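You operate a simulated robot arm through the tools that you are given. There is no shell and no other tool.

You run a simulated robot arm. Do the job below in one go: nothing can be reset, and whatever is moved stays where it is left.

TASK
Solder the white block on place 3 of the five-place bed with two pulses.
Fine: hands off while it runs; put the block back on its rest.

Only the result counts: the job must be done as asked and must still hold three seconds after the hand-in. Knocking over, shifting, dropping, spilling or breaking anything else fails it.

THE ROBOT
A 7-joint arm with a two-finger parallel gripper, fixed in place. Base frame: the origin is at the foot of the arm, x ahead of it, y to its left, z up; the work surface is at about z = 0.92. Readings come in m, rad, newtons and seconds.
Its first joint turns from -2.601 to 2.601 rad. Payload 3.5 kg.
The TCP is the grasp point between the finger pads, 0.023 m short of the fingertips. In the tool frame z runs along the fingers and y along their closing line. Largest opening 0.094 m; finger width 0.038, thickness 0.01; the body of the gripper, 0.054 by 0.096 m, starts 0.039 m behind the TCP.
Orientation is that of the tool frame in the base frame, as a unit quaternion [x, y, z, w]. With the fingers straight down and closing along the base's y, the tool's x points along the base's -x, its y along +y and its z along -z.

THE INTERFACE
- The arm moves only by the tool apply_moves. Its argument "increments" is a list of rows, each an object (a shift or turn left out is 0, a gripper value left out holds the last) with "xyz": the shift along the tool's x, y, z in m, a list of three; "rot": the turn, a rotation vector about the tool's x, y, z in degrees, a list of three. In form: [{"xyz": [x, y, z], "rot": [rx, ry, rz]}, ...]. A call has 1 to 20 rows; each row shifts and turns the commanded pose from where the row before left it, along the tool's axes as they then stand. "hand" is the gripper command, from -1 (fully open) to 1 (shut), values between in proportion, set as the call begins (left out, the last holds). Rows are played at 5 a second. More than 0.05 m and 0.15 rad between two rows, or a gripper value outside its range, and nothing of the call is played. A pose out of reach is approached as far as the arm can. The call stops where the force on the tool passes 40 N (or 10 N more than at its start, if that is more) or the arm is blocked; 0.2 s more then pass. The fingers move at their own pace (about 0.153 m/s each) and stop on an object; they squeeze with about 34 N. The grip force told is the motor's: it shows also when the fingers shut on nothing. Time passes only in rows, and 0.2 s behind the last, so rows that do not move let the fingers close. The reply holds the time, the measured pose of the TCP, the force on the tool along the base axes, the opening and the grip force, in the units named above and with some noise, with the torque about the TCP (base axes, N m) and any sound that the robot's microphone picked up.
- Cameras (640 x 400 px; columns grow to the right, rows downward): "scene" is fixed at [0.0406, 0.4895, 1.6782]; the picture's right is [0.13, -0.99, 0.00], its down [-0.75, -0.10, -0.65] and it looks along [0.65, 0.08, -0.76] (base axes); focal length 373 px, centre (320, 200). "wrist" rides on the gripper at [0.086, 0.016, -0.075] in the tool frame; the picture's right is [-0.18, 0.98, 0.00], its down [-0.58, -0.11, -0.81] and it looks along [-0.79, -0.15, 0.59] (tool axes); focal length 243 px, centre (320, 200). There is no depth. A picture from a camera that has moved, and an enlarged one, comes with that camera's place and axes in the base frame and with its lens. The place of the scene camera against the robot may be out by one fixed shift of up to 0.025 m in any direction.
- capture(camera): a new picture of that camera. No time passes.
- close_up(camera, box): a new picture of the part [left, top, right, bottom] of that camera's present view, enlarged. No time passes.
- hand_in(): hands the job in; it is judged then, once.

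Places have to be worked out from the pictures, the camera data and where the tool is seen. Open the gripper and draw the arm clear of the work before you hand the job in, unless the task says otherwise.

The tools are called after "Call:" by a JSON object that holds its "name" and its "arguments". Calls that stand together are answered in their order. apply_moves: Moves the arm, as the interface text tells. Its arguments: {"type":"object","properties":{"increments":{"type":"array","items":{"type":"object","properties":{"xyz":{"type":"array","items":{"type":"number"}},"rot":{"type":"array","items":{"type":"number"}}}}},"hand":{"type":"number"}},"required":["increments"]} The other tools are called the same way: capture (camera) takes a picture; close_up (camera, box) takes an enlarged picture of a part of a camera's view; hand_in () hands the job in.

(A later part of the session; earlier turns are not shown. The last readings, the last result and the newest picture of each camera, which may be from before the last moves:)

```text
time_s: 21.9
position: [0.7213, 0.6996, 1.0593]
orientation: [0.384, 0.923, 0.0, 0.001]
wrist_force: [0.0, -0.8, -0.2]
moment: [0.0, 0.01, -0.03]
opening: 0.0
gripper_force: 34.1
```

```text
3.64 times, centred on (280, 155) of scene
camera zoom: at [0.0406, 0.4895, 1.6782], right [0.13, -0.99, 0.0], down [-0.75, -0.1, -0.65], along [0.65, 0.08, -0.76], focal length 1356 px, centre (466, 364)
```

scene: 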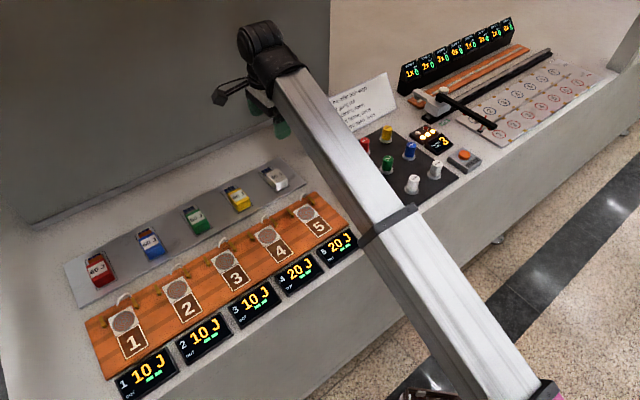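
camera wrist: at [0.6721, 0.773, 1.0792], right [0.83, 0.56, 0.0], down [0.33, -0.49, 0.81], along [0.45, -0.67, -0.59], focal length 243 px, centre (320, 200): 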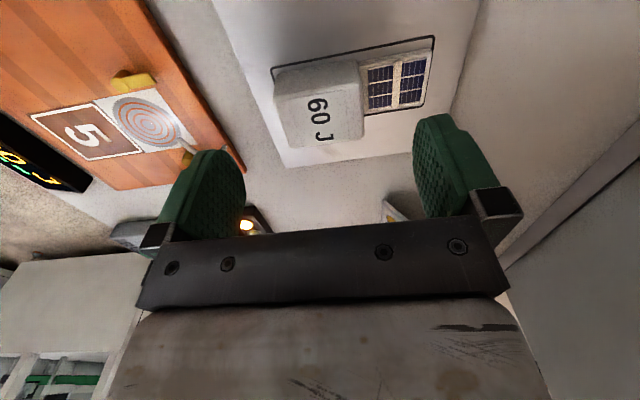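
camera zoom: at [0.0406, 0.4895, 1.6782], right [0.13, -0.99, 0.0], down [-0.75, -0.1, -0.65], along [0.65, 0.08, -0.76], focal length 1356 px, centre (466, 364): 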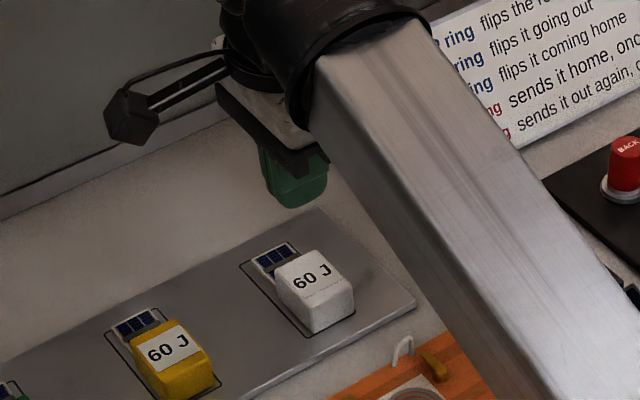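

The fingers slipped off the top and the block stayed on its rest. I'll check its position before trying again.

Call:
{"name": "apply_moves", "arguments": {"increments": [{"xyz": [0.035, 0, 0]}, {"xyz": [0.035, 0, 0]}, {}], "hand": -1}}

Call:
{"name": "close_up", "arguments": {"camera": "wrist", "box": [240, 60, 440, 185]}}

Call:
{"name": "close_up", "arguments": {"camera": "scene", "box": [215, 155, 305, 215]}}

```text
time_s: 22.7
position: [0.6711, 0.7507, 1.0583]
orientation: [0.384, 0.924, -0.001, 0.0]
wrist_force: [0.1, 0.4, 0.3]
moment: [-0.01, 0.0, 0.01]
opening: 0.0939
gripper_force: 0.1
```

```text
3.20 times, centred on (340, 122) of wrist
camera zoom: at [0.6215, 0.8225, 1.1331], right [0.83, 0.56, 0.0], down [0.33, -0.49, 0.81], along [0.45, -0.67, -0.59], focal length 776 px, centre (256, 448)
```

zoom: 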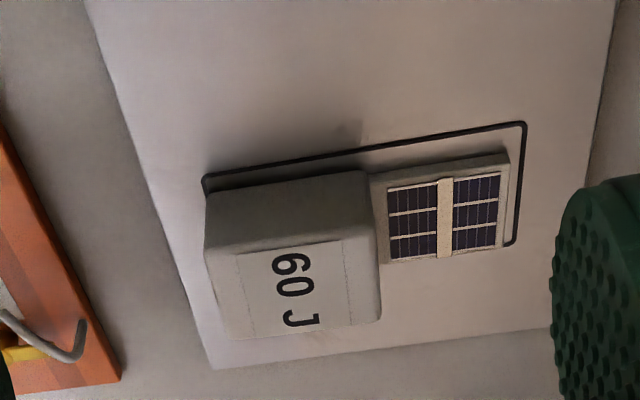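

```text
6.67 times, centred on (260, 185) of scene
camera zoom: at [0.0406, 0.4895, 1.6782], right [0.13, -0.99, 0.0], down [-0.75, -0.1, -0.65], along [0.65, 0.08, -0.76], focal length 2486 px, centre (720, 300)
```

zoom: 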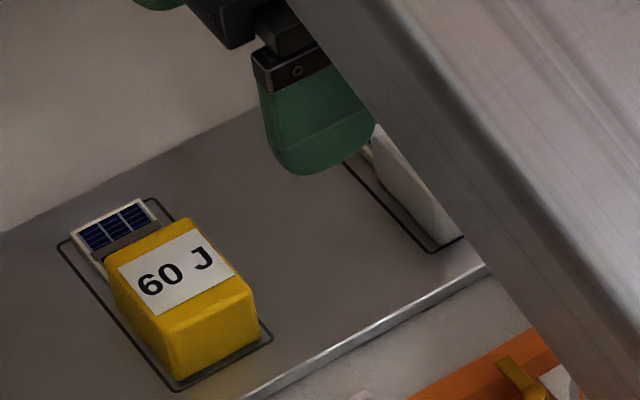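

The block moved only a few millimetres and is still on its rest. A grip across its width could go deeper, and low down the forearm lies flatter, so the camera may clear it. I'll go above the block at low height and turn towards that heading in steps, checking as I go.

Call:
{"name": "apply_moves", "arguments": {"increments": [{"xyz": [-0.035, 0, 0]}, {"xyz": [-0.035, 0, 0]}, {"xyz": [0, 0, 0.022]}, {"xyz": [0, 0, 0.022]}, {"rot": [0, 0, -8]}, {"rot": [0, 0, -8]}, {"rot": [0, 0, -8]}, {"rot": [0, 0, -8]}, {"rot": [0, 0, -8]}, {"rot": [0, 0, -8]}, {}]}}

Call:
{"name": "close_up", "arguments": {"camera": "scene", "box": [180, 60, 420, 220]}}

```text
time_s: 25.1
position: [0.7224, 0.7003, 1.0128]
orientation: [-0.026, 1.0, 0.0, 0.0]
wrist_force: [0.2, -0.2, 0.0]
moment: [-0.01, -0.02, -0.05]
opening: 0.0941
gripper_force: 0.1
```

```text
2.50 times, centred on (300, 140) of scene
camera zoom: at [0.0406, 0.4895, 1.6782], right [0.13, -0.99, 0.0], down [-0.75, -0.1, -0.65], along [0.65, 0.08, -0.76], focal length 932 px, centre (370, 350)
```

zoom: 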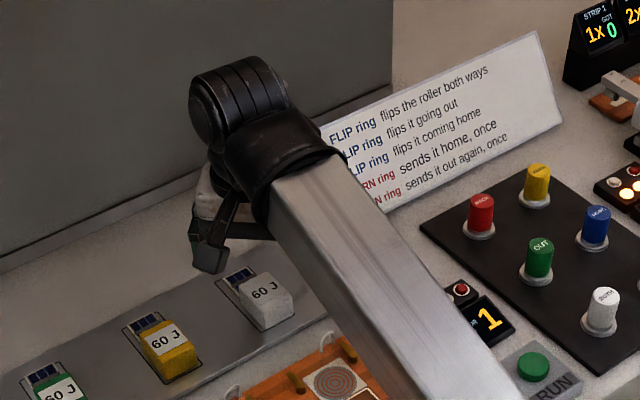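

No contact so far at about 183°. I'll continue in smaller steps.

Call:
{"name": "apply_moves", "arguments": {"increments": [{"rot": [0, 0, -5]}, {"rot": [0, 0, -5]}, {"rot": [0, 0, -5]}, {"rot": [0, 0, -5]}, {}]}}

Call:
{"name": "close_up", "arguments": {"camera": "scene", "box": [220, 80, 380, 200]}}

```text
time_s: 26.3
position: [0.722, 0.7, 1.0148]
orientation: [-0.2, 0.98, 0.001, 0.0]
wrist_force: [-0.2, 1.0, 0.3]
moment: [-0.02, -0.03, 0.04]
opening: 0.0939
gripper_force: 0.1
```

```text
3.33 times, centred on (300, 140) of scene
camera zoom: at [0.0406, 0.4895, 1.6782], right [0.13, -0.99, 0.0], down [-0.75, -0.1, -0.65], along [0.65, 0.08, -0.76], focal length 1243 px, centre (387, 400)
```

zoom: 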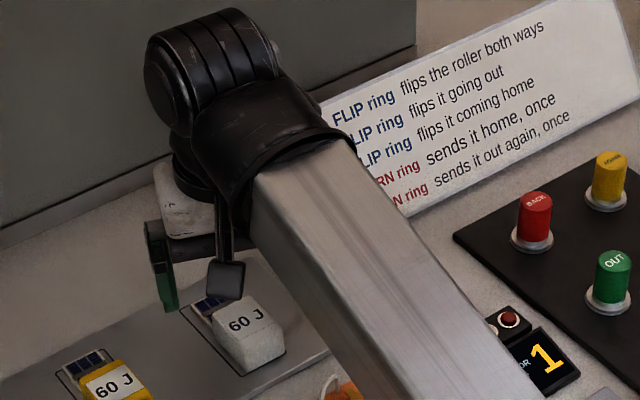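

Still free at about 203°. I'll go on carefully towards 225°.

Call:
{"name": "apply_moves", "arguments": {"increments": [{"rot": [0, 0, -4]}, {"rot": [0, 0, -4]}, {"rot": [0, 0, -4]}, {}]}}

Call:
{"name": "close_up", "arguments": {"camera": "scene", "box": [220, 80, 380, 200]}}

```text
time_s: 27.3
position: [0.7205, 0.6994, 1.0151]
orientation: [-0.301, 0.954, -0.001, 0.0]
wrist_force: [0.2, -0.7, -0.7]
moment: [0.0, 0.01, 0.01]
opening: 0.0941
gripper_force: 0.1
```

```text
3.33 times, centred on (300, 140) of scene
camera zoom: at [0.0406, 0.4895, 1.6782], right [0.13, -0.99, 0.0], down [-0.75, -0.1, -0.65], along [0.65, 0.08, -0.76], focal length 1243 px, centre (387, 400)
```

zoom: 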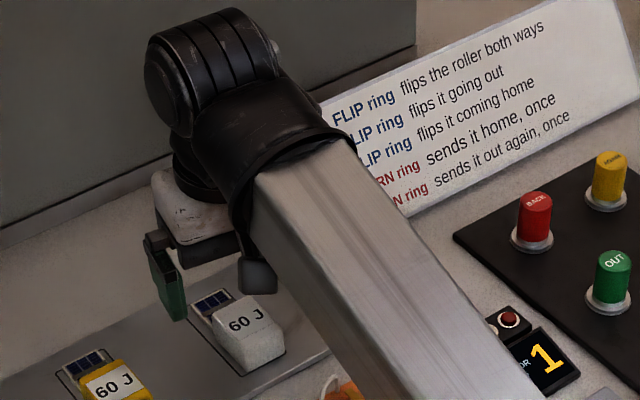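

Free at 215°, with the camera passing under the forearm. The last 10 degrees now.

Call:
{"name": "apply_moves", "arguments": {"increments": [{"rot": [0, 0, -3.4]}, {"rot": [0, 0, -3.3]}, {"rot": [0, 0, -3.3]}, {}]}}

Call:
{"name": "capture", "arguments": {"camera": "wrist"}}

Call:
{"name": "close_up", "arguments": {"camera": "scene", "box": [220, 80, 380, 200]}}

```text
time_s: 28.3
position: [0.7225, 0.701, 1.0159]
orientation: [-0.383, 0.924, -0.001, -0.001]
wrist_force: [0.2, 0.0, 0.2]
moment: [-0.01, -0.01, 0.0]
opening: 0.0938
gripper_force: 0.1
```

```text
taken
camera wrist: at [0.6484, 0.6507, 1.089], right [-0.56, 0.83, 0.0], down [0.49, 0.33, 0.81], along [0.67, 0.46, -0.59], focal length 243 px, centre (320, 200)
```

wrist: 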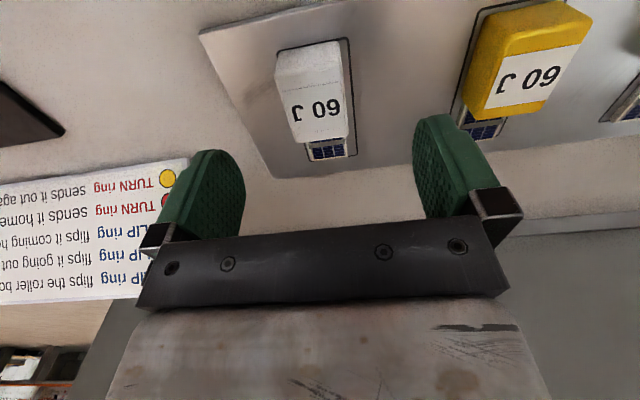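

```text
3.33 times, centred on (300, 140) of scene
camera zoom: at [0.0406, 0.4895, 1.6782], right [0.13, -0.99, 0.0], down [-0.75, -0.1, -0.65], along [0.65, 0.08, -0.76], focal length 1243 px, centre (387, 400)
```

zoom: 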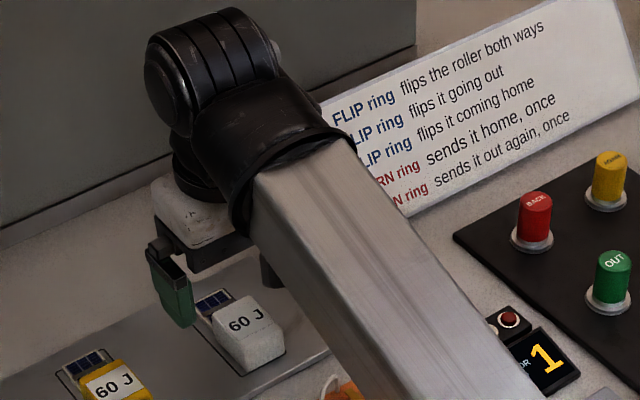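

Full 225° heading reached without contact. The fingers now close across the block's width, so I'll measure the block from this view.

Call:
{"name": "close_up", "arguments": {"camera": "wrist", "box": [240, 20, 400, 170]}}

```text
2.67 times, centred on (320, 95) of wrist
camera zoom: at [0.6484, 0.6507, 1.089], right [-0.56, 0.83, 0.0], down [0.49, 0.33, 0.81], along [0.67, 0.46, -0.59], focal length 647 px, centre (320, 480)
```

zoom: 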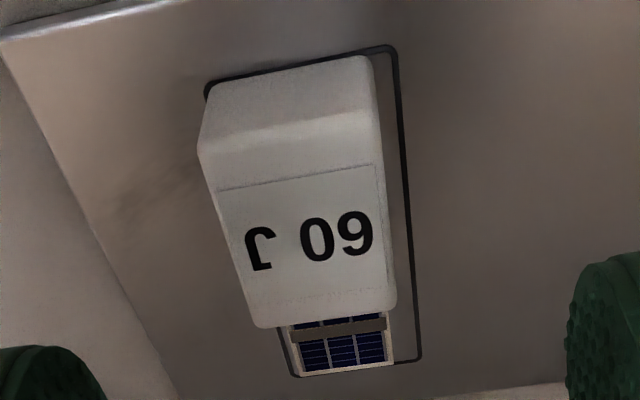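

From this side the body centre is about (0.7206, 0.6972). I'll shift 3 mm inward and 1.7 mm sideways, then descend beside the block to z≈0.96.

Call:
{"name": "apply_moves", "arguments": {"increments": [{"xyz": [0.003, -0.0017, 0]}, {"xyz": [0, 0, 0.02]}, {"xyz": [0, 0, 0.02]}, {"xyz": [0, 0, 0.014]}, {}]}}

Call:
{"name": "close_up", "arguments": {"camera": "wrist", "box": [140, 40, 520, 280]}}

Call:
{"name": "close_up", "arguments": {"camera": "scene", "box": [220, 100, 340, 200]}}

```text
time_s: 29.5
position: [0.7203, 0.6972, 0.9602]
orientation: [-0.382, 0.924, 0.0, 0.0]
wrist_force: [-0.2, 0.1, -0.4]
moment: [0.02, 0.01, -0.01]
opening: 0.0938
gripper_force: 0.0
```

```text
1.67 times, centred on (330, 160) of wrist
camera zoom: at [0.6474, 0.6473, 1.0343], right [-0.56, 0.83, 0.0], down [0.49, 0.33, 0.81], along [0.67, 0.45, -0.59], focal length 404 px, centre (303, 267)
```

zoom: 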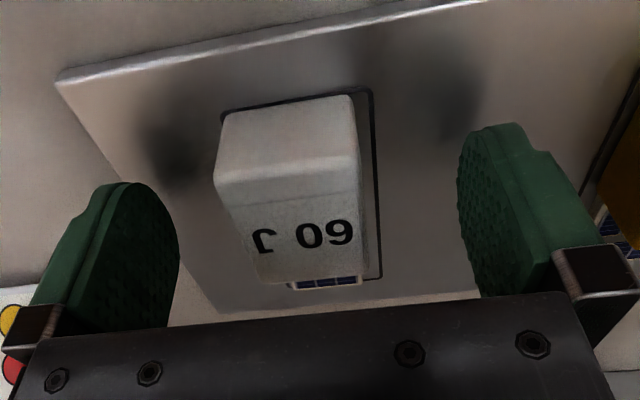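

```text
4.00 times, centred on (280, 150) of scene
camera zoom: at [0.0406, 0.4895, 1.6782], right [0.13, -0.99, 0.0], down [-0.75, -0.1, -0.65], along [0.65, 0.08, -0.76], focal length 1492 px, centre (480, 400)
```

zoom: 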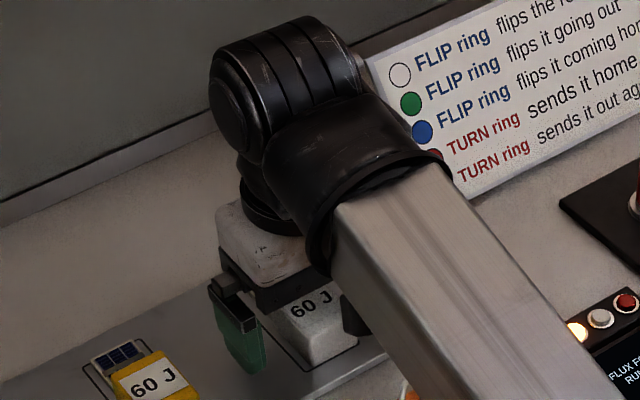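

The arm reaches here and the fingers straddle the block's sides. I'll go 4 mm lower and then close.

Call:
{"name": "apply_moves", "arguments": {"increments": [{"xyz": [0, 0, 0.002]}, {"xyz": [0, 0, 0.002]}, {}]}}

Call:
{"name": "apply_moves", "arguments": {"increments": [{}, {}, {}, {}], "hand": 1}}

Call:
{"name": "close_up", "arguments": {"camera": "wrist", "box": [140, 40, 520, 280]}}

```text
time_s: 30.3
position: [0.721, 0.6968, 0.9559]
orientation: [-0.382, 0.924, 0.0, 0.001]
wrist_force: [-1.2, -0.1, -0.9]
moment: [-0.03, -0.03, -0.01]
opening: 0.0941
gripper_force: 0.2
```

```text
time_s: 31.3
position: [0.7208, 0.6977, 0.9562]
orientation: [-0.382, 0.924, -0.001, 0.0]
wrist_force: [0.6, 0.0, 1.2]
moment: [0.01, 0.01, 0.0]
opening: 0.0377
gripper_force: 34.3
```

```text
1.67 times, centred on (330, 160) of wrist
camera zoom: at [0.6473, 0.6473, 1.0307], right [-0.56, 0.83, 0.0], down [0.49, 0.33, 0.81], along [0.67, 0.45, -0.59], focal length 404 px, centre (303, 267)
```

zoom: 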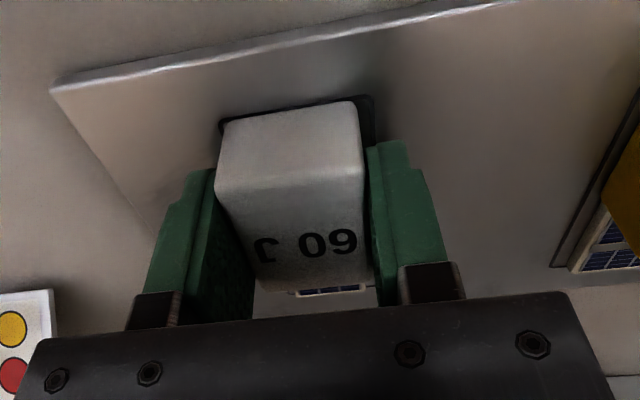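

Gripped at a width of 0.0377 with good overlap. I'll lift slowly and check that the block comes along.

Call:
{"name": "apply_moves", "arguments": {"increments": [{"xyz": [0, 0, -0.005]}, {"xyz": [0, 0, -0.01]}, {"xyz": [0, 0, -0.01]}, {"xyz": [0, 0, -0.01]}, {}]}}

Call:
{"name": "close_up", "arguments": {"camera": "wrist", "box": [140, 20, 520, 260]}}

Call:
{"name": "close_up", "arguments": {"camera": "scene", "box": [200, 100, 360, 210]}}

```text
time_s: 32.5
position: [0.721, 0.6966, 0.9916]
orientation: [-0.383, 0.924, 0.0, 0.001]
wrist_force: [-0.4, 0.2, -1.5]
moment: [0.0, -0.01, 0.02]
opening: 0.0374
gripper_force: 33.6
```

```text
1.67 times, centred on (330, 140) of wrist
camera zoom: at [0.6473, 0.6469, 1.0655], right [-0.56, 0.83, 0.0], down [0.49, 0.33, 0.81], along [0.67, 0.45, -0.59], focal length 404 px, centre (303, 300)
```

zoom: 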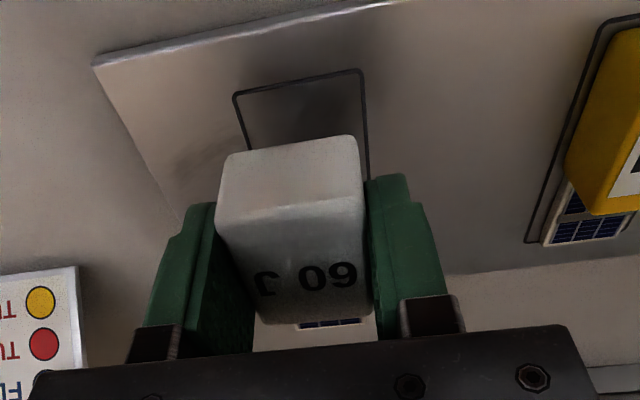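

```text
3.64 times, centred on (280, 155) of scene
camera zoom: at [0.0406, 0.4895, 1.6782], right [0.13, -0.99, 0.0], down [-0.75, -0.1, -0.65], along [0.65, 0.08, -0.76], focal length 1356 px, centre (466, 364)
```

zoom: 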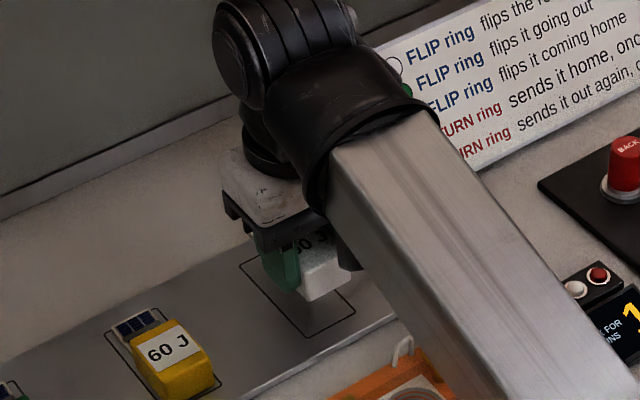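

The block is held securely. I'll raise it slightly and move it inward along -e2 in short stages, watching the camera's clearance to the forearm.

Call:
{"name": "apply_moves", "arguments": {"increments": [{"xyz": [0, 0, -0.012]}, {"xyz": [0.025, 0, 0]}, {"xyz": [0.025, 0, 0]}, {"xyz": [0.025, 0, 0]}, {}]}}

Call:
{"name": "capture", "arguments": {"camera": "scene"}}

Call:
{"name": "close_up", "arguments": {"camera": "scene", "box": [220, 100, 380, 220]}}

```text
time_s: 33.7
position: [0.666, 0.6446, 1.0036]
orientation: [-0.383, 0.924, 0.0, 0.001]
wrist_force: [-0.5, -0.1, -1.2]
moment: [-0.04, -0.01, 0.05]
opening: 0.0376
gripper_force: 34.0
```

```text
taken
```

scene: 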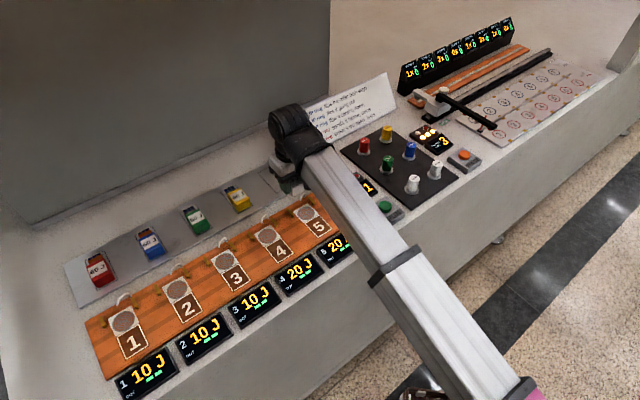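

```text
3.33 times, centred on (300, 160) of scene
camera zoom: at [0.0406, 0.4895, 1.6782], right [0.13, -0.99, 0.0], down [-0.75, -0.1, -0.65], along [0.65, 0.08, -0.76], focal length 1243 px, centre (387, 333)
```

zoom: 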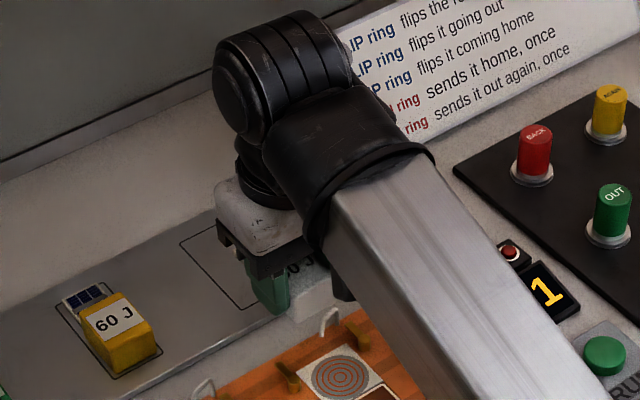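

The forearm is close above the camera here, but the force is still nil. I'll continue inward in 1 cm steps and check for any rise in force.

Call:
{"name": "apply_moves", "arguments": {"increments": [{"xyz": [0.01, 0, 0.003]}, {"xyz": [0.01, 0, 0.003]}, {"xyz": [0.01, 0, 0]}, {}]}}

Call:
{"name": "close_up", "arguments": {"camera": "scene", "box": [240, 110, 380, 215]}}

```text
time_s: 34.7
position: [0.6458, 0.6243, 0.9975]
orientation: [-0.383, 0.924, 0.0, 0.0]
wrist_force: [-0.8, 0.0, -1.5]
moment: [-0.01, 0.04, -0.01]
opening: 0.0374
gripper_force: 33.8
```

```text
3.81 times, centred on (310, 162) of scene
camera zoom: at [0.0406, 0.4895, 1.6782], right [0.13, -0.99, 0.0], down [-0.75, -0.1, -0.65], along [0.65, 0.08, -0.76], focal length 1421 px, centre (358, 343)
```

zoom: 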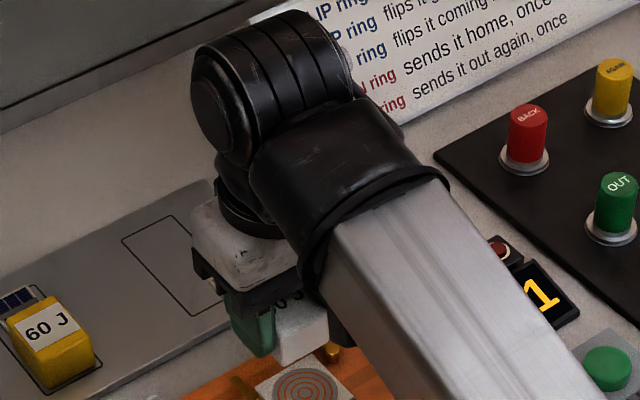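

No contact. Now I'll move sideways along the bed towards place 3, keeping the block above the hooks.

Call:
{"name": "apply_moves", "arguments": {"increments": [{"xyz": [0, 0.0388, 0]}, {"xyz": [0, 0.0388, 0]}, {"xyz": [0, 0.0388, 0]}, {"xyz": [0, 0.0388, 0]}, {"xyz": [0, 0.0388, 0]}, {"xyz": [0, 0.0388, 0]}, {}]}}

Call:
{"name": "capture", "arguments": {"camera": "scene"}}

Call:
{"name": "capture", "arguments": {"camera": "wrist"}}

```text
time_s: 36.3
position: [0.4807, 0.7877, 0.9965]
orientation: [-0.381, 0.924, 0.0, 0.001]
wrist_force: [-0.2, -0.6, -1.0]
moment: [0.01, -0.02, -0.02]
opening: 0.0375
gripper_force: 33.9
```

```text
taken
```

scene: 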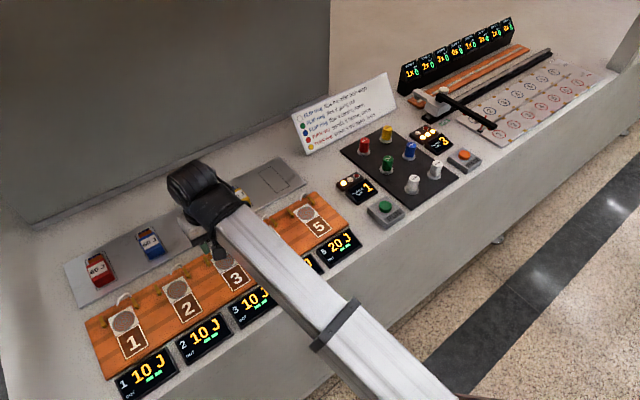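

```text
taken
camera wrist: at [0.4084, 0.7384, 1.0708], right [-0.56, 0.83, 0.0], down [0.49, 0.33, 0.81], along [0.67, 0.45, -0.59], focal length 243 px, centre (320, 200)
```

wrist: 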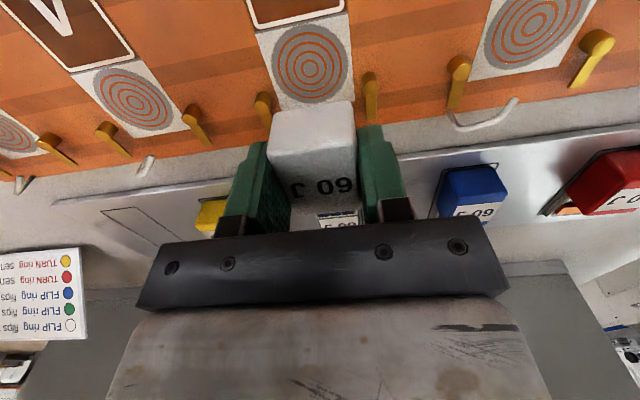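

The block now hovers just behind place 3's pad. I'll bring it inward in small steps and watch the force.

Call:
{"name": "apply_moves", "arguments": {"increments": [{"xyz": [0.012, 0, 0]}, {"xyz": [0.012, 0, 0]}, {"xyz": [0.012, 0, 0]}, {}]}}

Call:
{"name": "close_up", "arguments": {"camera": "scene", "box": [150, 140, 310, 280]}}

Call:
{"name": "capture", "arguments": {"camera": "wrist"}}

```text
time_s: 37.3
position: [0.4566, 0.7626, 0.9985]
orientation: [-0.382, 0.924, 0.001, 0.0]
wrist_force: [0.1, 0.4, -0.8]
moment: [-0.01, 0.0, -0.01]
opening: 0.0373
gripper_force: 34.3
```

```text
2.86 times, centred on (230, 210) of scene
camera zoom: at [0.0406, 0.4895, 1.6782], right [0.13, -0.99, 0.0], down [-0.75, -0.1, -0.65], along [0.65, 0.08, -0.76], focal length 1065 px, centre (577, 171)
```

zoom: 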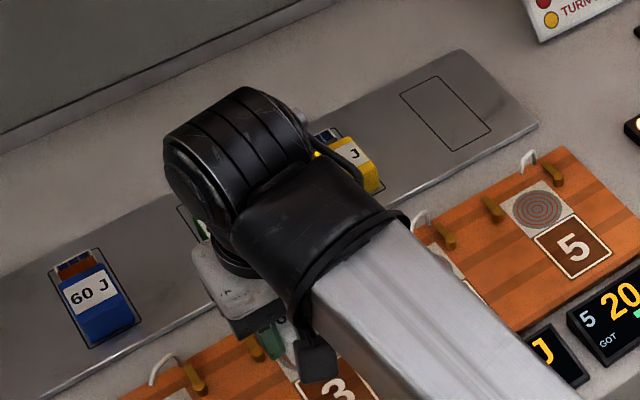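

```text
taken
camera wrist: at [0.383, 0.7123, 1.0715], right [-0.56, 0.83, 0.0], down [0.49, 0.33, 0.81], along [0.67, 0.45, -0.59], focal length 243 px, centre (320, 200)
```

wrist: 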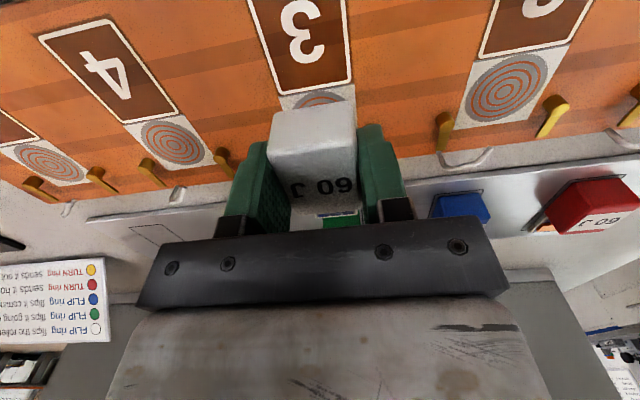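

Still no contact. Place 3's tile-to-pad boundary measures about (0.4487, 0.753), so the body centre should go to roughly (0.432, 0.737), which puts the cell plate's strip over the coil centre. I'll move the remaining 34 mm inward at this height.

Call:
{"name": "apply_moves", "arguments": {"increments": [{"xyz": [0.0114, 0, 0]}, {"xyz": [0.0114, 0, 0]}, {"xyz": [0.0114, -0.0005, 0]}, {}]}}

Call:
{"name": "capture", "arguments": {"camera": "wrist"}}

Call:
{"name": "close_up", "arguments": {"camera": "scene", "box": [150, 160, 310, 300]}}

```text
time_s: 38.3
position: [0.4324, 0.7384, 0.9968]
orientation: [-0.382, 0.924, 0.0, 0.0]
wrist_force: [-0.3, 0.0, -1.0]
moment: [-0.04, 0.04, 0.01]
opening: 0.0375
gripper_force: 33.9
```

```text
taken
camera wrist: at [0.3588, 0.6884, 1.0719], right [-0.56, 0.83, 0.0], down [0.49, 0.33, 0.81], along [0.67, 0.45, -0.59], focal length 243 px, centre (320, 200)
```

wrist: 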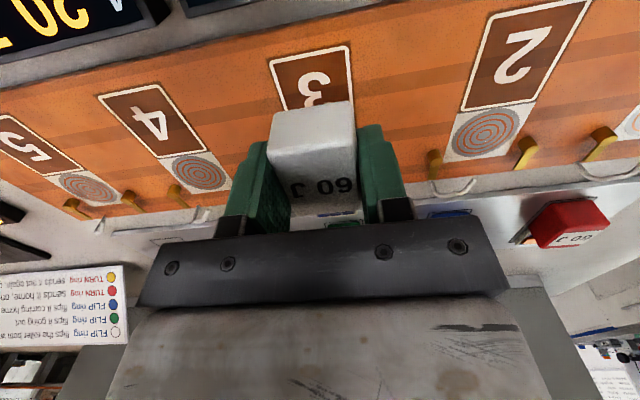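

```text
2.86 times, centred on (230, 230) of scene
camera zoom: at [0.0406, 0.4895, 1.6782], right [0.13, -0.99, 0.0], down [-0.75, -0.1, -0.65], along [0.65, 0.08, -0.76], focal length 1065 px, centre (577, 114)
```

zoom: 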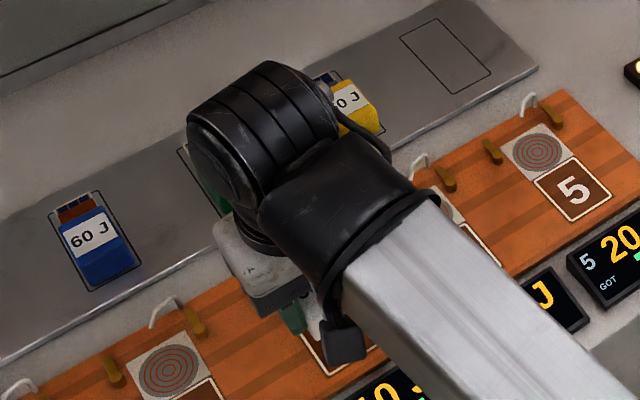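

The block is centred over place 3 (body on the tile, plate over the pad, margins about 5 mm at both ends). I'll lower it in stages.

Call:
{"name": "apply_moves", "arguments": {"increments": [{"xyz": [0, 0, 0.01]}, {"xyz": [0, 0, 0.01]}, {"xyz": [0, 0, 0.01]}, {}]}}

Call:
{"name": "capture", "arguments": {"camera": "wrist"}}

Call:
{"name": "close_up", "arguments": {"camera": "scene", "box": [180, 210, 300, 300]}}

```text
time_s: 39.3
position: [0.4312, 0.7388, 0.968]
orientation: [-0.382, 0.924, -0.001, 0.0]
wrist_force: [0.2, -0.3, -0.8]
moment: [-0.03, 0.0, 0.03]
opening: 0.0376
gripper_force: 33.5
```

```text
taken
camera wrist: at [0.3588, 0.6883, 1.0414], right [-0.56, 0.83, 0.0], down [0.49, 0.33, 0.81], along [0.67, 0.45, -0.59], focal length 243 px, centre (320, 200)
```

wrist: 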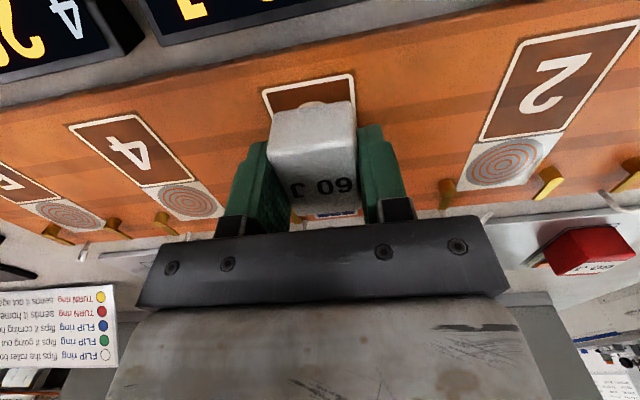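

```text
4.44 times, centred on (240, 255) of scene
camera zoom: at [0.0406, 0.4895, 1.6782], right [0.13, -0.99, 0.0], down [-0.75, -0.1, -0.65], along [0.65, 0.08, -0.76], focal length 1657 px, centre (676, -44)
```

zoom: 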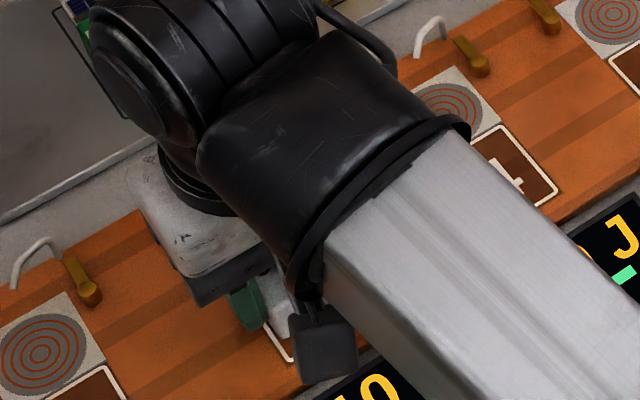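

The block's bottom is about 9 mm above the tile. I'll continue down in small steps until contact shows in the force.

Call:
{"name": "apply_moves", "arguments": {"increments": [{"xyz": [0, 0, 0.002]}, {"xyz": [0, 0, 0.002]}, {"xyz": [0, 0, 0.001]}, {}]}}

Call:
{"name": "close_up", "arguments": {"camera": "wrist", "box": [220, 50, 420, 220]}}

```text
time_s: 40.3
position: [0.4322, 0.7371, 0.962]
orientation: [-0.382, 0.924, 0.0, 0.0]
wrist_force: [0.9, -0.7, -2.0]
moment: [-0.02, 0.02, 0.01]
opening: 0.0378
gripper_force: 33.7
```

```text
2.35 times, centred on (320, 135) of wrist
camera zoom: at [0.3593, 0.6883, 1.0365], right [-0.56, 0.83, 0.0], down [0.49, 0.33, 0.81], along [0.67, 0.45, -0.59], focal length 571 px, centre (320, 353)
```

zoom: 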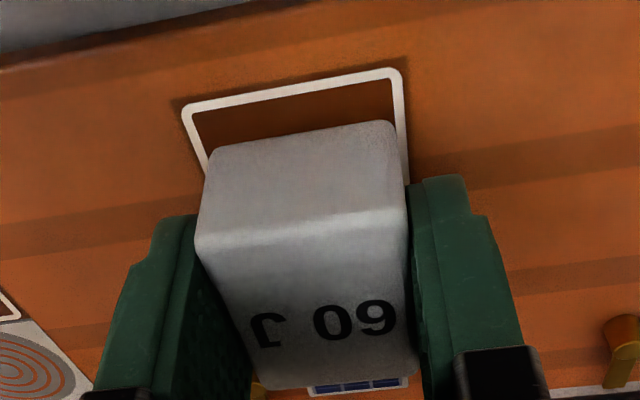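

The front gap is a bit larger than planned, so I'll shift 2 mm inward and then lower in 1 mm steps until it touches.

Call:
{"name": "apply_moves", "arguments": {"increments": [{"xyz": [0.002, 0, 0]}, {"xyz": [0, 0, 0.001]}, {"xyz": [0, 0, 0.001]}, {}]}}

Call:
{"name": "apply_moves", "arguments": {"increments": [{"xyz": [0, 0, 0.001]}, {}]}}

```text
time_s: 41.3
position: [0.4317, 0.7366, 0.9602]
orientation: [-0.382, 0.924, 0.0, 0.0]
wrist_force: [-0.1, 1.0, -1.4]
moment: [-0.01, 0.06, -0.01]
opening: 0.0374
gripper_force: 33.6
```

```text
time_s: 41.9
position: [0.432, 0.7361, 0.958]
orientation: [-0.382, 0.924, 0.001, 0.0]
wrist_force: [0.7, -0.6, -1.2]
moment: [-0.03, 0.0, -0.02]
opening: 0.0377
gripper_force: 33.7
```

No contact yet at z≈0.959. I'll keep lowering a millimetre at a time.

Call:
{"name": "apply_moves", "arguments": {"increments": [{"xyz": [0, 0, 0.001]}, {}]}}

Call:
{"name": "apply_moves", "arguments": {"increments": [{"xyz": [0, 0, 0.001]}, {}]}}

```text
time_s: 42.5
position: [0.4301, 0.7374, 0.9597]
orientation: [-0.382, 0.924, 0.0, -0.001]
wrist_force: [-0.5, 0.3, -1.9]
moment: [-0.02, 0.02, 0.03]
opening: 0.0378
gripper_force: 33.9
```

```text
time_s: 43.1
position: [0.4313, 0.7367, 0.9587]
orientation: [-0.382, 0.924, 0.0, 0.001]
wrist_force: [0.6, 2.5, 19.9]
moment: [0.11, -0.14, -0.02]
opening: 0.0378
gripper_force: 34.2
```

The block has touched down (20 N). I'll ease up slightly, then open the fingers.

Call:
{"name": "apply_moves", "arguments": {"increments": [{"xyz": [0, 0, -0.0007]}, {}]}}

Call:
{"name": "apply_moves", "arguments": {"increments": [{}, {}, {}], "hand": -1}}

Call:
{"name": "capture", "arguments": {"camera": "wrist"}}

```text
time_s: 43.7
position: [0.4308, 0.7362, 0.9581]
orientation: [-0.382, 0.924, 0.001, 0.001]
wrist_force: [-0.3, 4.8, 14.5]
moment: [0.39, -0.25, 0.05]
opening: 0.0378
gripper_force: 34.6
```

```text
time_s: 44.5
position: [0.4306, 0.7361, 0.9576]
orientation: [-0.381, 0.925, 0.0, -0.001]
wrist_force: [-0.7, -0.5, 1.0]
moment: [0.01, -0.05, 0.0]
opening: 0.0939
gripper_force: 0.2
```

```text
taken
camera wrist: at [0.3577, 0.6865, 1.0321], right [-0.56, 0.83, 0.0], down [0.49, 0.33, 0.81], along [0.67, 0.45, -0.59], focal length 243 px, centre (320, 200)
```

wrist: 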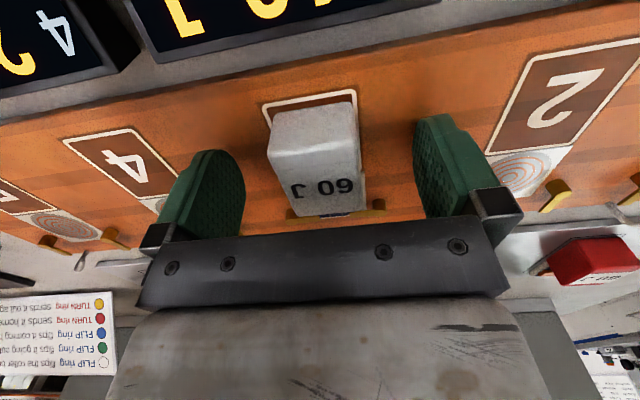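

The block is released on place 3. I'll rise straight up and turn the camera aside, then inspect how it sits.

Call:
{"name": "apply_moves", "arguments": {"increments": [{"xyz": [0, 0, -0.01]}, {"xyz": [0, 0, -0.015]}, {"xyz": [0, 0, -0.02]}, {"rot": [0, 0, 8]}, {"rot": [0, 0, 8]}, {"rot": [0, 0, 8]}, {"rot": [0, 0, 8]}, {"rot": [0, 0, 8]}, {"rot": [0, 0, 8]}, {"rot": [0, 0, 8]}, {"rot": [0, 0, 8]}, {"rot": [0, 0, 8]}, {"rot": [0, 0, 8]}, {"rot": [0, 0, 8]}, {"xyz": [0, 0, -0.04]}, {"xyz": [0, 0, -0.04]}, {}]}}

Call:
{"name": "capture", "arguments": {"camera": "wrist"}}

Call:
{"name": "capture", "arguments": {"camera": "scene"}}

```text
time_s: 48.1
position: [0.4312, 0.736, 1.0828]
orientation: [0.367, 0.93, 0.0, -0.001]
wrist_force: [0.1, 0.4, 0.5]
moment: [0.01, -0.03, 0.02]
opening: 0.0942
gripper_force: 0.0
```

```text
taken
camera wrist: at [0.3777, 0.8065, 1.1568], right [0.81, 0.59, 0.0], down [0.35, -0.48, 0.81], along [0.48, -0.65, -0.59], focal length 243 px, centre (320, 200)
```

wrist: 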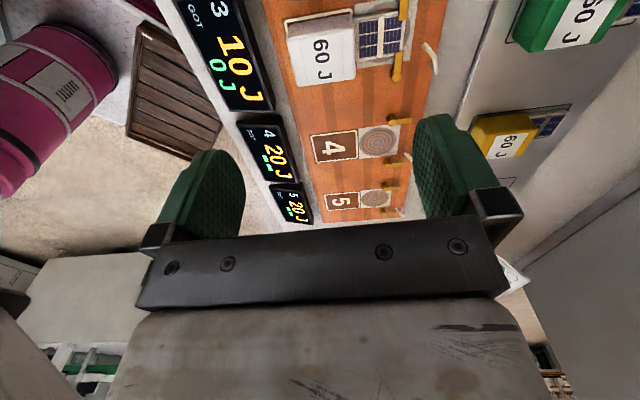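

```text
taken
```

scene: 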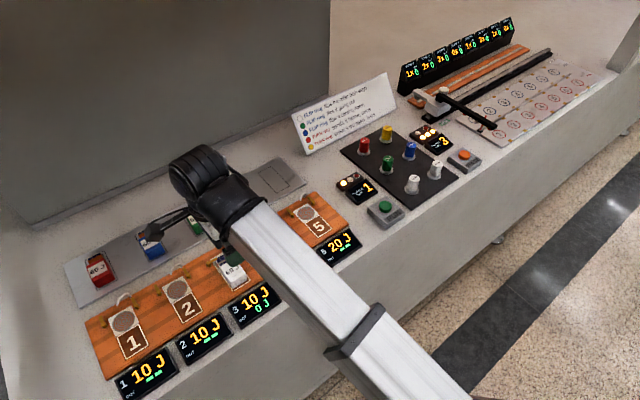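

Place 3's display has changed from two bars to "GOT 0 J", so the bed recognises the block. I'll enlarge the display and the block on its place.

Call:
{"name": "close_up", "arguments": {"camera": "scene", "box": [200, 230, 360, 330]}}

Call:
{"name": "close_up", "arguments": {"camera": "wrist", "box": [170, 0, 460, 120]}}

Call:
{"name": "close_up", "arguments": {"camera": "scene", "box": [325, 110, 485, 220]}}

```text
4.00 times, centred on (280, 280) of scene
camera zoom: at [0.0406, 0.4895, 1.6782], right [0.13, -0.99, 0.0], down [-0.75, -0.1, -0.65], along [0.65, 0.08, -0.76], focal length 1492 px, centre (480, -120)
```

zoom: 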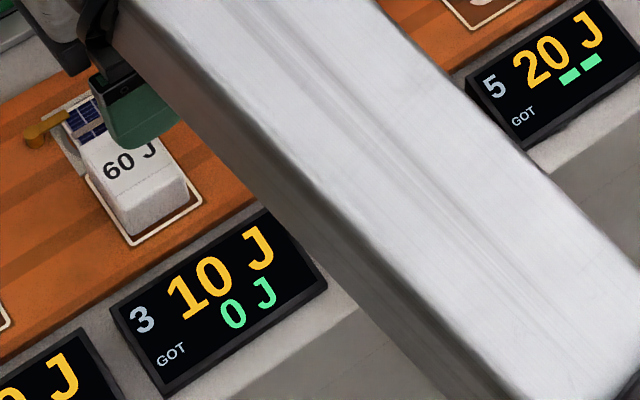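

```text
2.21 times, centred on (315, 60) of wrist
camera zoom: at [0.3777, 0.8065, 1.1568], right [0.81, 0.59, 0.0], down [0.35, -0.48, 0.81], along [0.48, -0.65, -0.59], focal length 535 px, centre (331, 509)
```

zoom: 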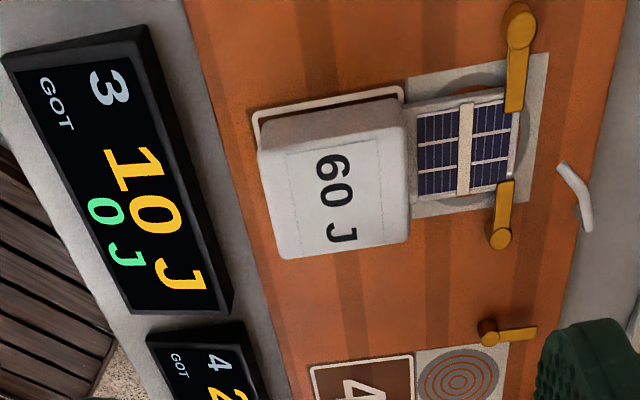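

```text
3.64 times, centred on (405, 165) of scene
camera zoom: at [0.0406, 0.4895, 1.6782], right [0.13, -0.99, 0.0], down [-0.75, -0.1, -0.65], along [0.65, 0.08, -0.76], focal length 1356 px, centre (11, 327)
```

zoom: 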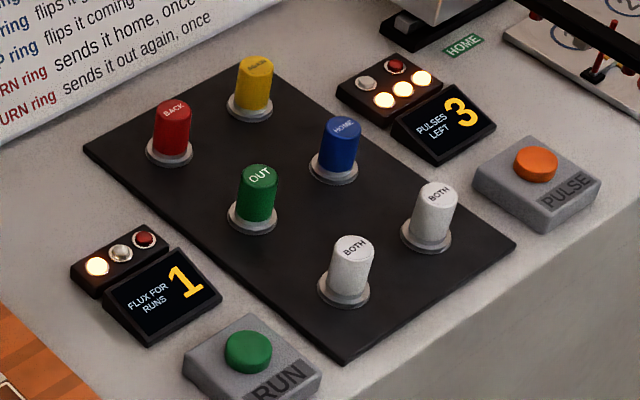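

The clips have swung in over the cell plate and GOT reads 0 J, so the block is seated. Next I'll rise, close the fingers and travel to above the PULSE button at about (0.89, 0.18), staying high over the knobs.

Call:
{"name": "apply_moves", "arguments": {"increments": [{"xyz": [0, 0, -0.045]}, {"xyz": [-0.0446, -0.0057, 0]}, {"xyz": [-0.0446, -0.0057, 0]}, {"xyz": [-0.0446, -0.0057, 0]}, {"xyz": [-0.0446, -0.0057, 0]}, {"xyz": [-0.0446, -0.0057, 0]}, {"xyz": [-0.0446, -0.0057, 0]}, {"xyz": [-0.0446, -0.0057, 0]}, {"xyz": [-0.0446, -0.0057, 0]}, {}], "hand": 1}}

Call:
{"name": "capture", "arguments": {"camera": "wrist"}}

Call:
{"name": "capture", "arguments": {"camera": "scene"}}

```text
time_s: 50.3
position: [0.6619, 0.4586, 1.1281]
orientation: [0.367, 0.93, 0.0, 0.0]
wrist_force: [-0.3, -1.0, -0.2]
moment: [-0.03, 0.01, 0.03]
opening: 0.0
gripper_force: 34.0
```

```text
taken
camera wrist: at [0.6087, 0.5293, 1.2028], right [0.81, 0.59, 0.0], down [0.35, -0.48, 0.81], along [0.48, -0.65, -0.59], focal length 243 px, centre (320, 200)
```

wrist: 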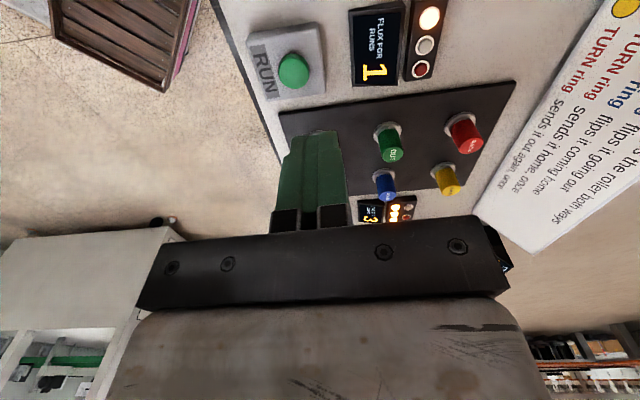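

```text
taken
```

scene: 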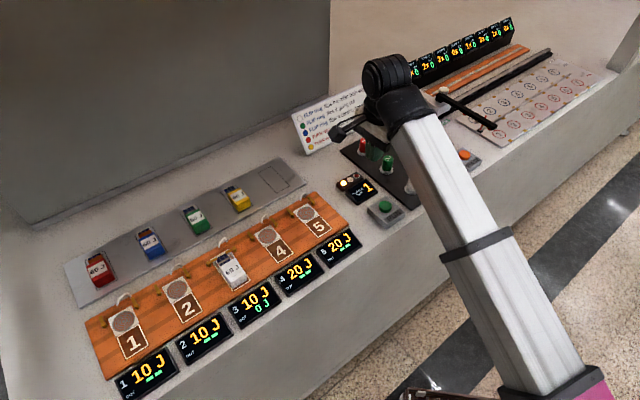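

Halfway there and all clear, with the block visible on place 3. I'll check it from the scene camera and continue to above the PULSE button.

Call:
{"name": "close_up", "arguments": {"camera": "scene", "box": [180, 225, 300, 335]}}

Call:
{"name": "apply_moves", "arguments": {"increments": [{"xyz": [-0.0446, -0.0057, 0]}, {"xyz": [-0.0446, -0.0057, 0]}, {"xyz": [-0.0446, -0.0057, 0]}, {"xyz": [-0.0446, -0.0057, 0]}, {"xyz": [-0.0446, -0.0057, 0]}, {"xyz": [-0.0446, -0.0057, 0]}, {"xyz": [-0.0446, -0.0057, 0]}, {}]}}

Call:
{"name": "capture", "arguments": {"camera": "wrist"}}

Call:
{"name": "capture", "arguments": {"camera": "scene"}}

```text
3.64 times, centred on (240, 280) of scene
camera zoom: at [0.0406, 0.4895, 1.6782], right [0.13, -0.99, 0.0], down [-0.75, -0.1, -0.65], along [0.65, 0.08, -0.76], focal length 1356 px, centre (611, -91)
```

zoom: 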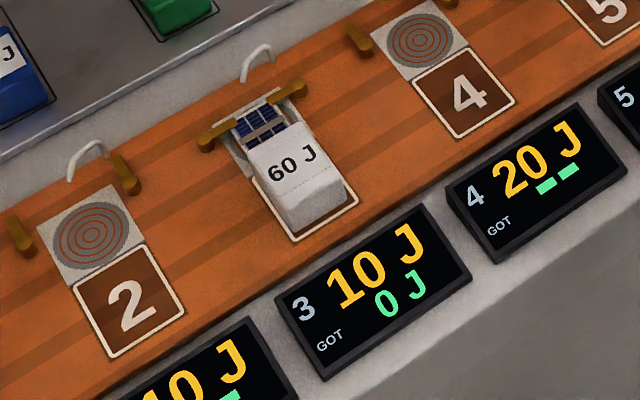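

```text
time_s: 52.1
position: [0.8609, 0.2158, 1.1268]
orientation: [0.367, 0.93, 0.0, 0.0]
wrist_force: [-0.4, -0.1, 0.1]
moment: [-0.02, -0.03, -0.01]
opening: 0.0
gripper_force: 33.8
```

```text
taken
camera wrist: at [0.8089, 0.2866, 1.2015], right [0.81, 0.59, 0.0], down [0.35, -0.48, 0.81], along [0.48, -0.65, -0.59], focal length 243 px, centre (320, 200)
```

wrist: 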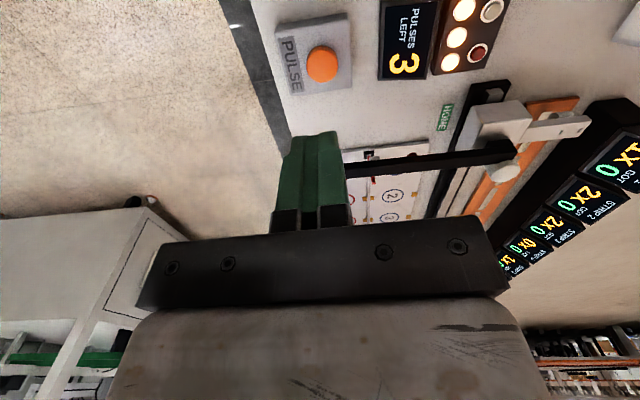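

```text
taken
```

scene: 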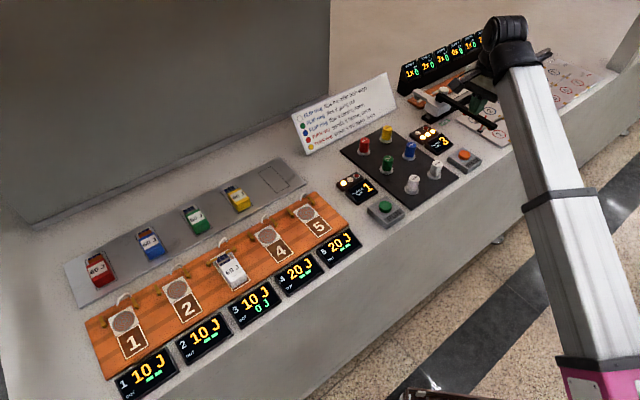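

I can see the PULSE button, the counter at 3 and the roller arm beyond. I'll lower for a second view to triangulate the button.

Call:
{"name": "close_up", "arguments": {"camera": "wrist", "box": [240, 0, 400, 100]}}

Call:
{"name": "apply_moves", "arguments": {"increments": [{"xyz": [0, 0, 0.03]}, {"xyz": [0, 0, 0.03]}, {}]}}

Call:
{"name": "close_up", "arguments": {"camera": "wrist", "box": [240, 20, 400, 120]}}

```text
4.00 times, centred on (320, 50) of wrist
camera zoom: at [0.8089, 0.2866, 1.2015], right [0.81, 0.59, 0.0], down [0.35, -0.48, 0.81], along [0.48, -0.65, -0.59], focal length 970 px, centre (320, 800)
```

zoom: 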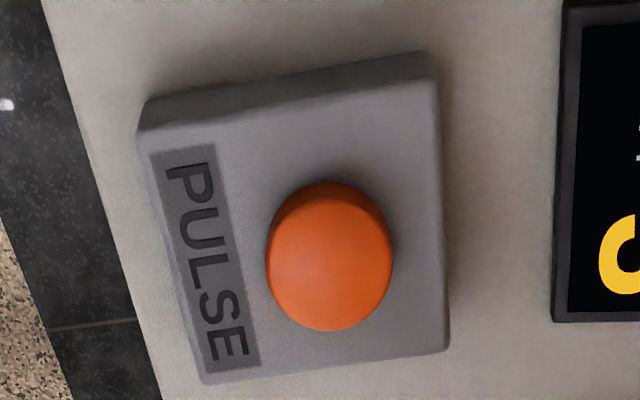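

```text
time_s: 52.9
position: [0.8614, 0.2177, 1.0685]
orientation: [0.367, 0.93, 0.0, 0.0]
wrist_force: [-0.6, -0.5, 0.0]
moment: [0.02, -0.03, 0.0]
opening: 0.0
gripper_force: 34.2
```

```text
4.00 times, centred on (320, 70) of wrist
camera zoom: at [0.8089, 0.2879, 1.1421], right [0.81, 0.59, 0.0], down [0.35, -0.48, 0.81], along [0.48, -0.65, -0.59], focal length 970 px, centre (320, 720)
```

zoom: 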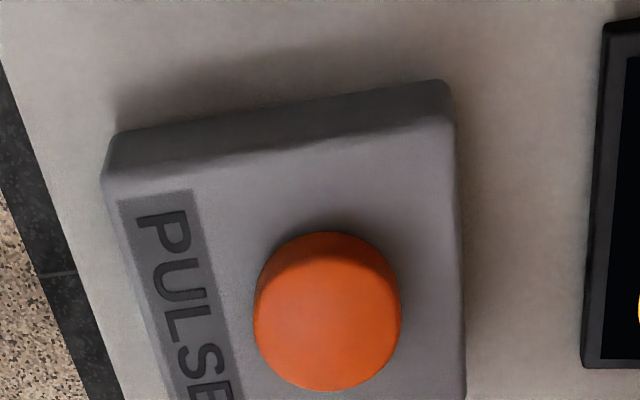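

The button top comes out at about (0.880, 0.195, 0.951), roughly 32 mm across. I'll move over it and lower to about 16 mm above it.

Call:
{"name": "apply_moves", "arguments": {"increments": [{"xyz": [-0.0285, -0.003, 0]}, {"xyz": [0, 0, 0.03]}, {"xyz": [0, 0, 0.03]}, {"xyz": [0, 0, 0.018]}, {}]}}

Call:
{"name": "capture", "arguments": {"camera": "wrist"}}

Call:
{"name": "close_up", "arguments": {"camera": "scene", "box": [400, 90, 560, 200]}}

```text
time_s: 54.1
position: [0.8798, 0.1954, 0.989]
orientation: [0.368, 0.93, 0.001, 0.0]
wrist_force: [-0.2, 0.2, -0.2]
moment: [-0.01, -0.01, 0.0]
opening: 0.0
gripper_force: 34.1
```

```text
taken
camera wrist: at [0.8274, 0.2659, 1.063], right [0.81, 0.59, 0.0], down [0.35, -0.48, 0.81], along [0.48, -0.65, -0.59], focal length 243 px, centre (320, 200)
```

wrist: 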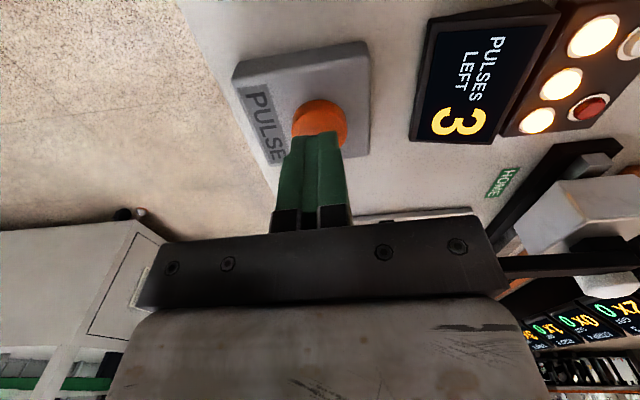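

```text
3.64 times, centred on (480, 145) of scene
camera zoom: at [0.0406, 0.4895, 1.6782], right [0.13, -0.99, 0.0], down [-0.75, -0.1, -0.65], along [0.65, 0.08, -0.76], focal length 1356 px, centre (-262, 400)
```

zoom: 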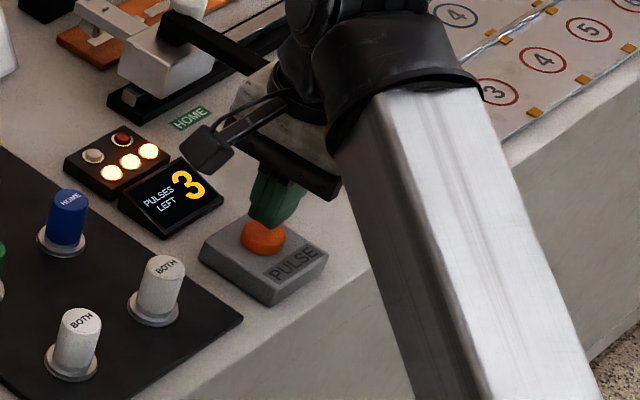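

The fingertips are centred over the button. I'll press down gently in small steps.

Call:
{"name": "apply_moves", "arguments": {"increments": [{"xyz": [0, 0, 0.006]}, {"xyz": [0, 0, 0.005]}, {"xyz": [0, 0, 0.002]}, {"xyz": [0, 0, 0.002]}, {"xyz": [0, 0, 0.002]}]}}

Call:
{"name": "close_up", "arguments": {"camera": "wrist", "box": [200, 0, 640, 220]}}

Call:
{"name": "capture", "arguments": {"camera": "scene"}}

```text
time_s: 55.3
position: [0.8794, 0.1955, 0.9735]
orientation: [0.367, 0.93, 0.001, 0.0]
wrist_force: [1.2, 1.6, 1.8]
moment: [0.0, 0.0, -0.01]
opening: 0.0003
gripper_force: 34.1
heard: click
```

```text
1.45 times, centred on (420, 110) of wrist
camera zoom: at [0.827, 0.2659, 1.0472], right [0.81, 0.59, 0.0], down [0.35, -0.48, 0.81], along [0.48, -0.65, -0.59], focal length 353 px, centre (174, 331)
```

zoom: 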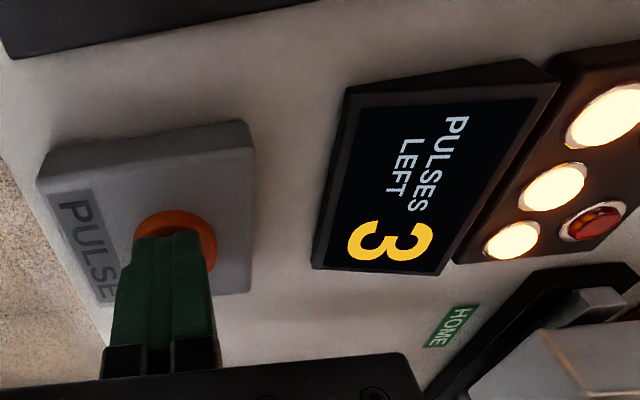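

```text
taken
```

scene: 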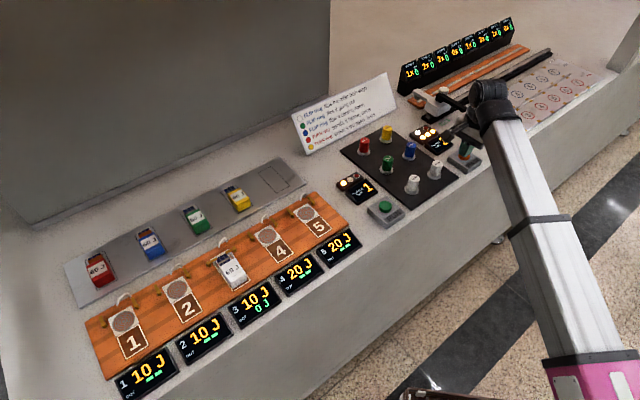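

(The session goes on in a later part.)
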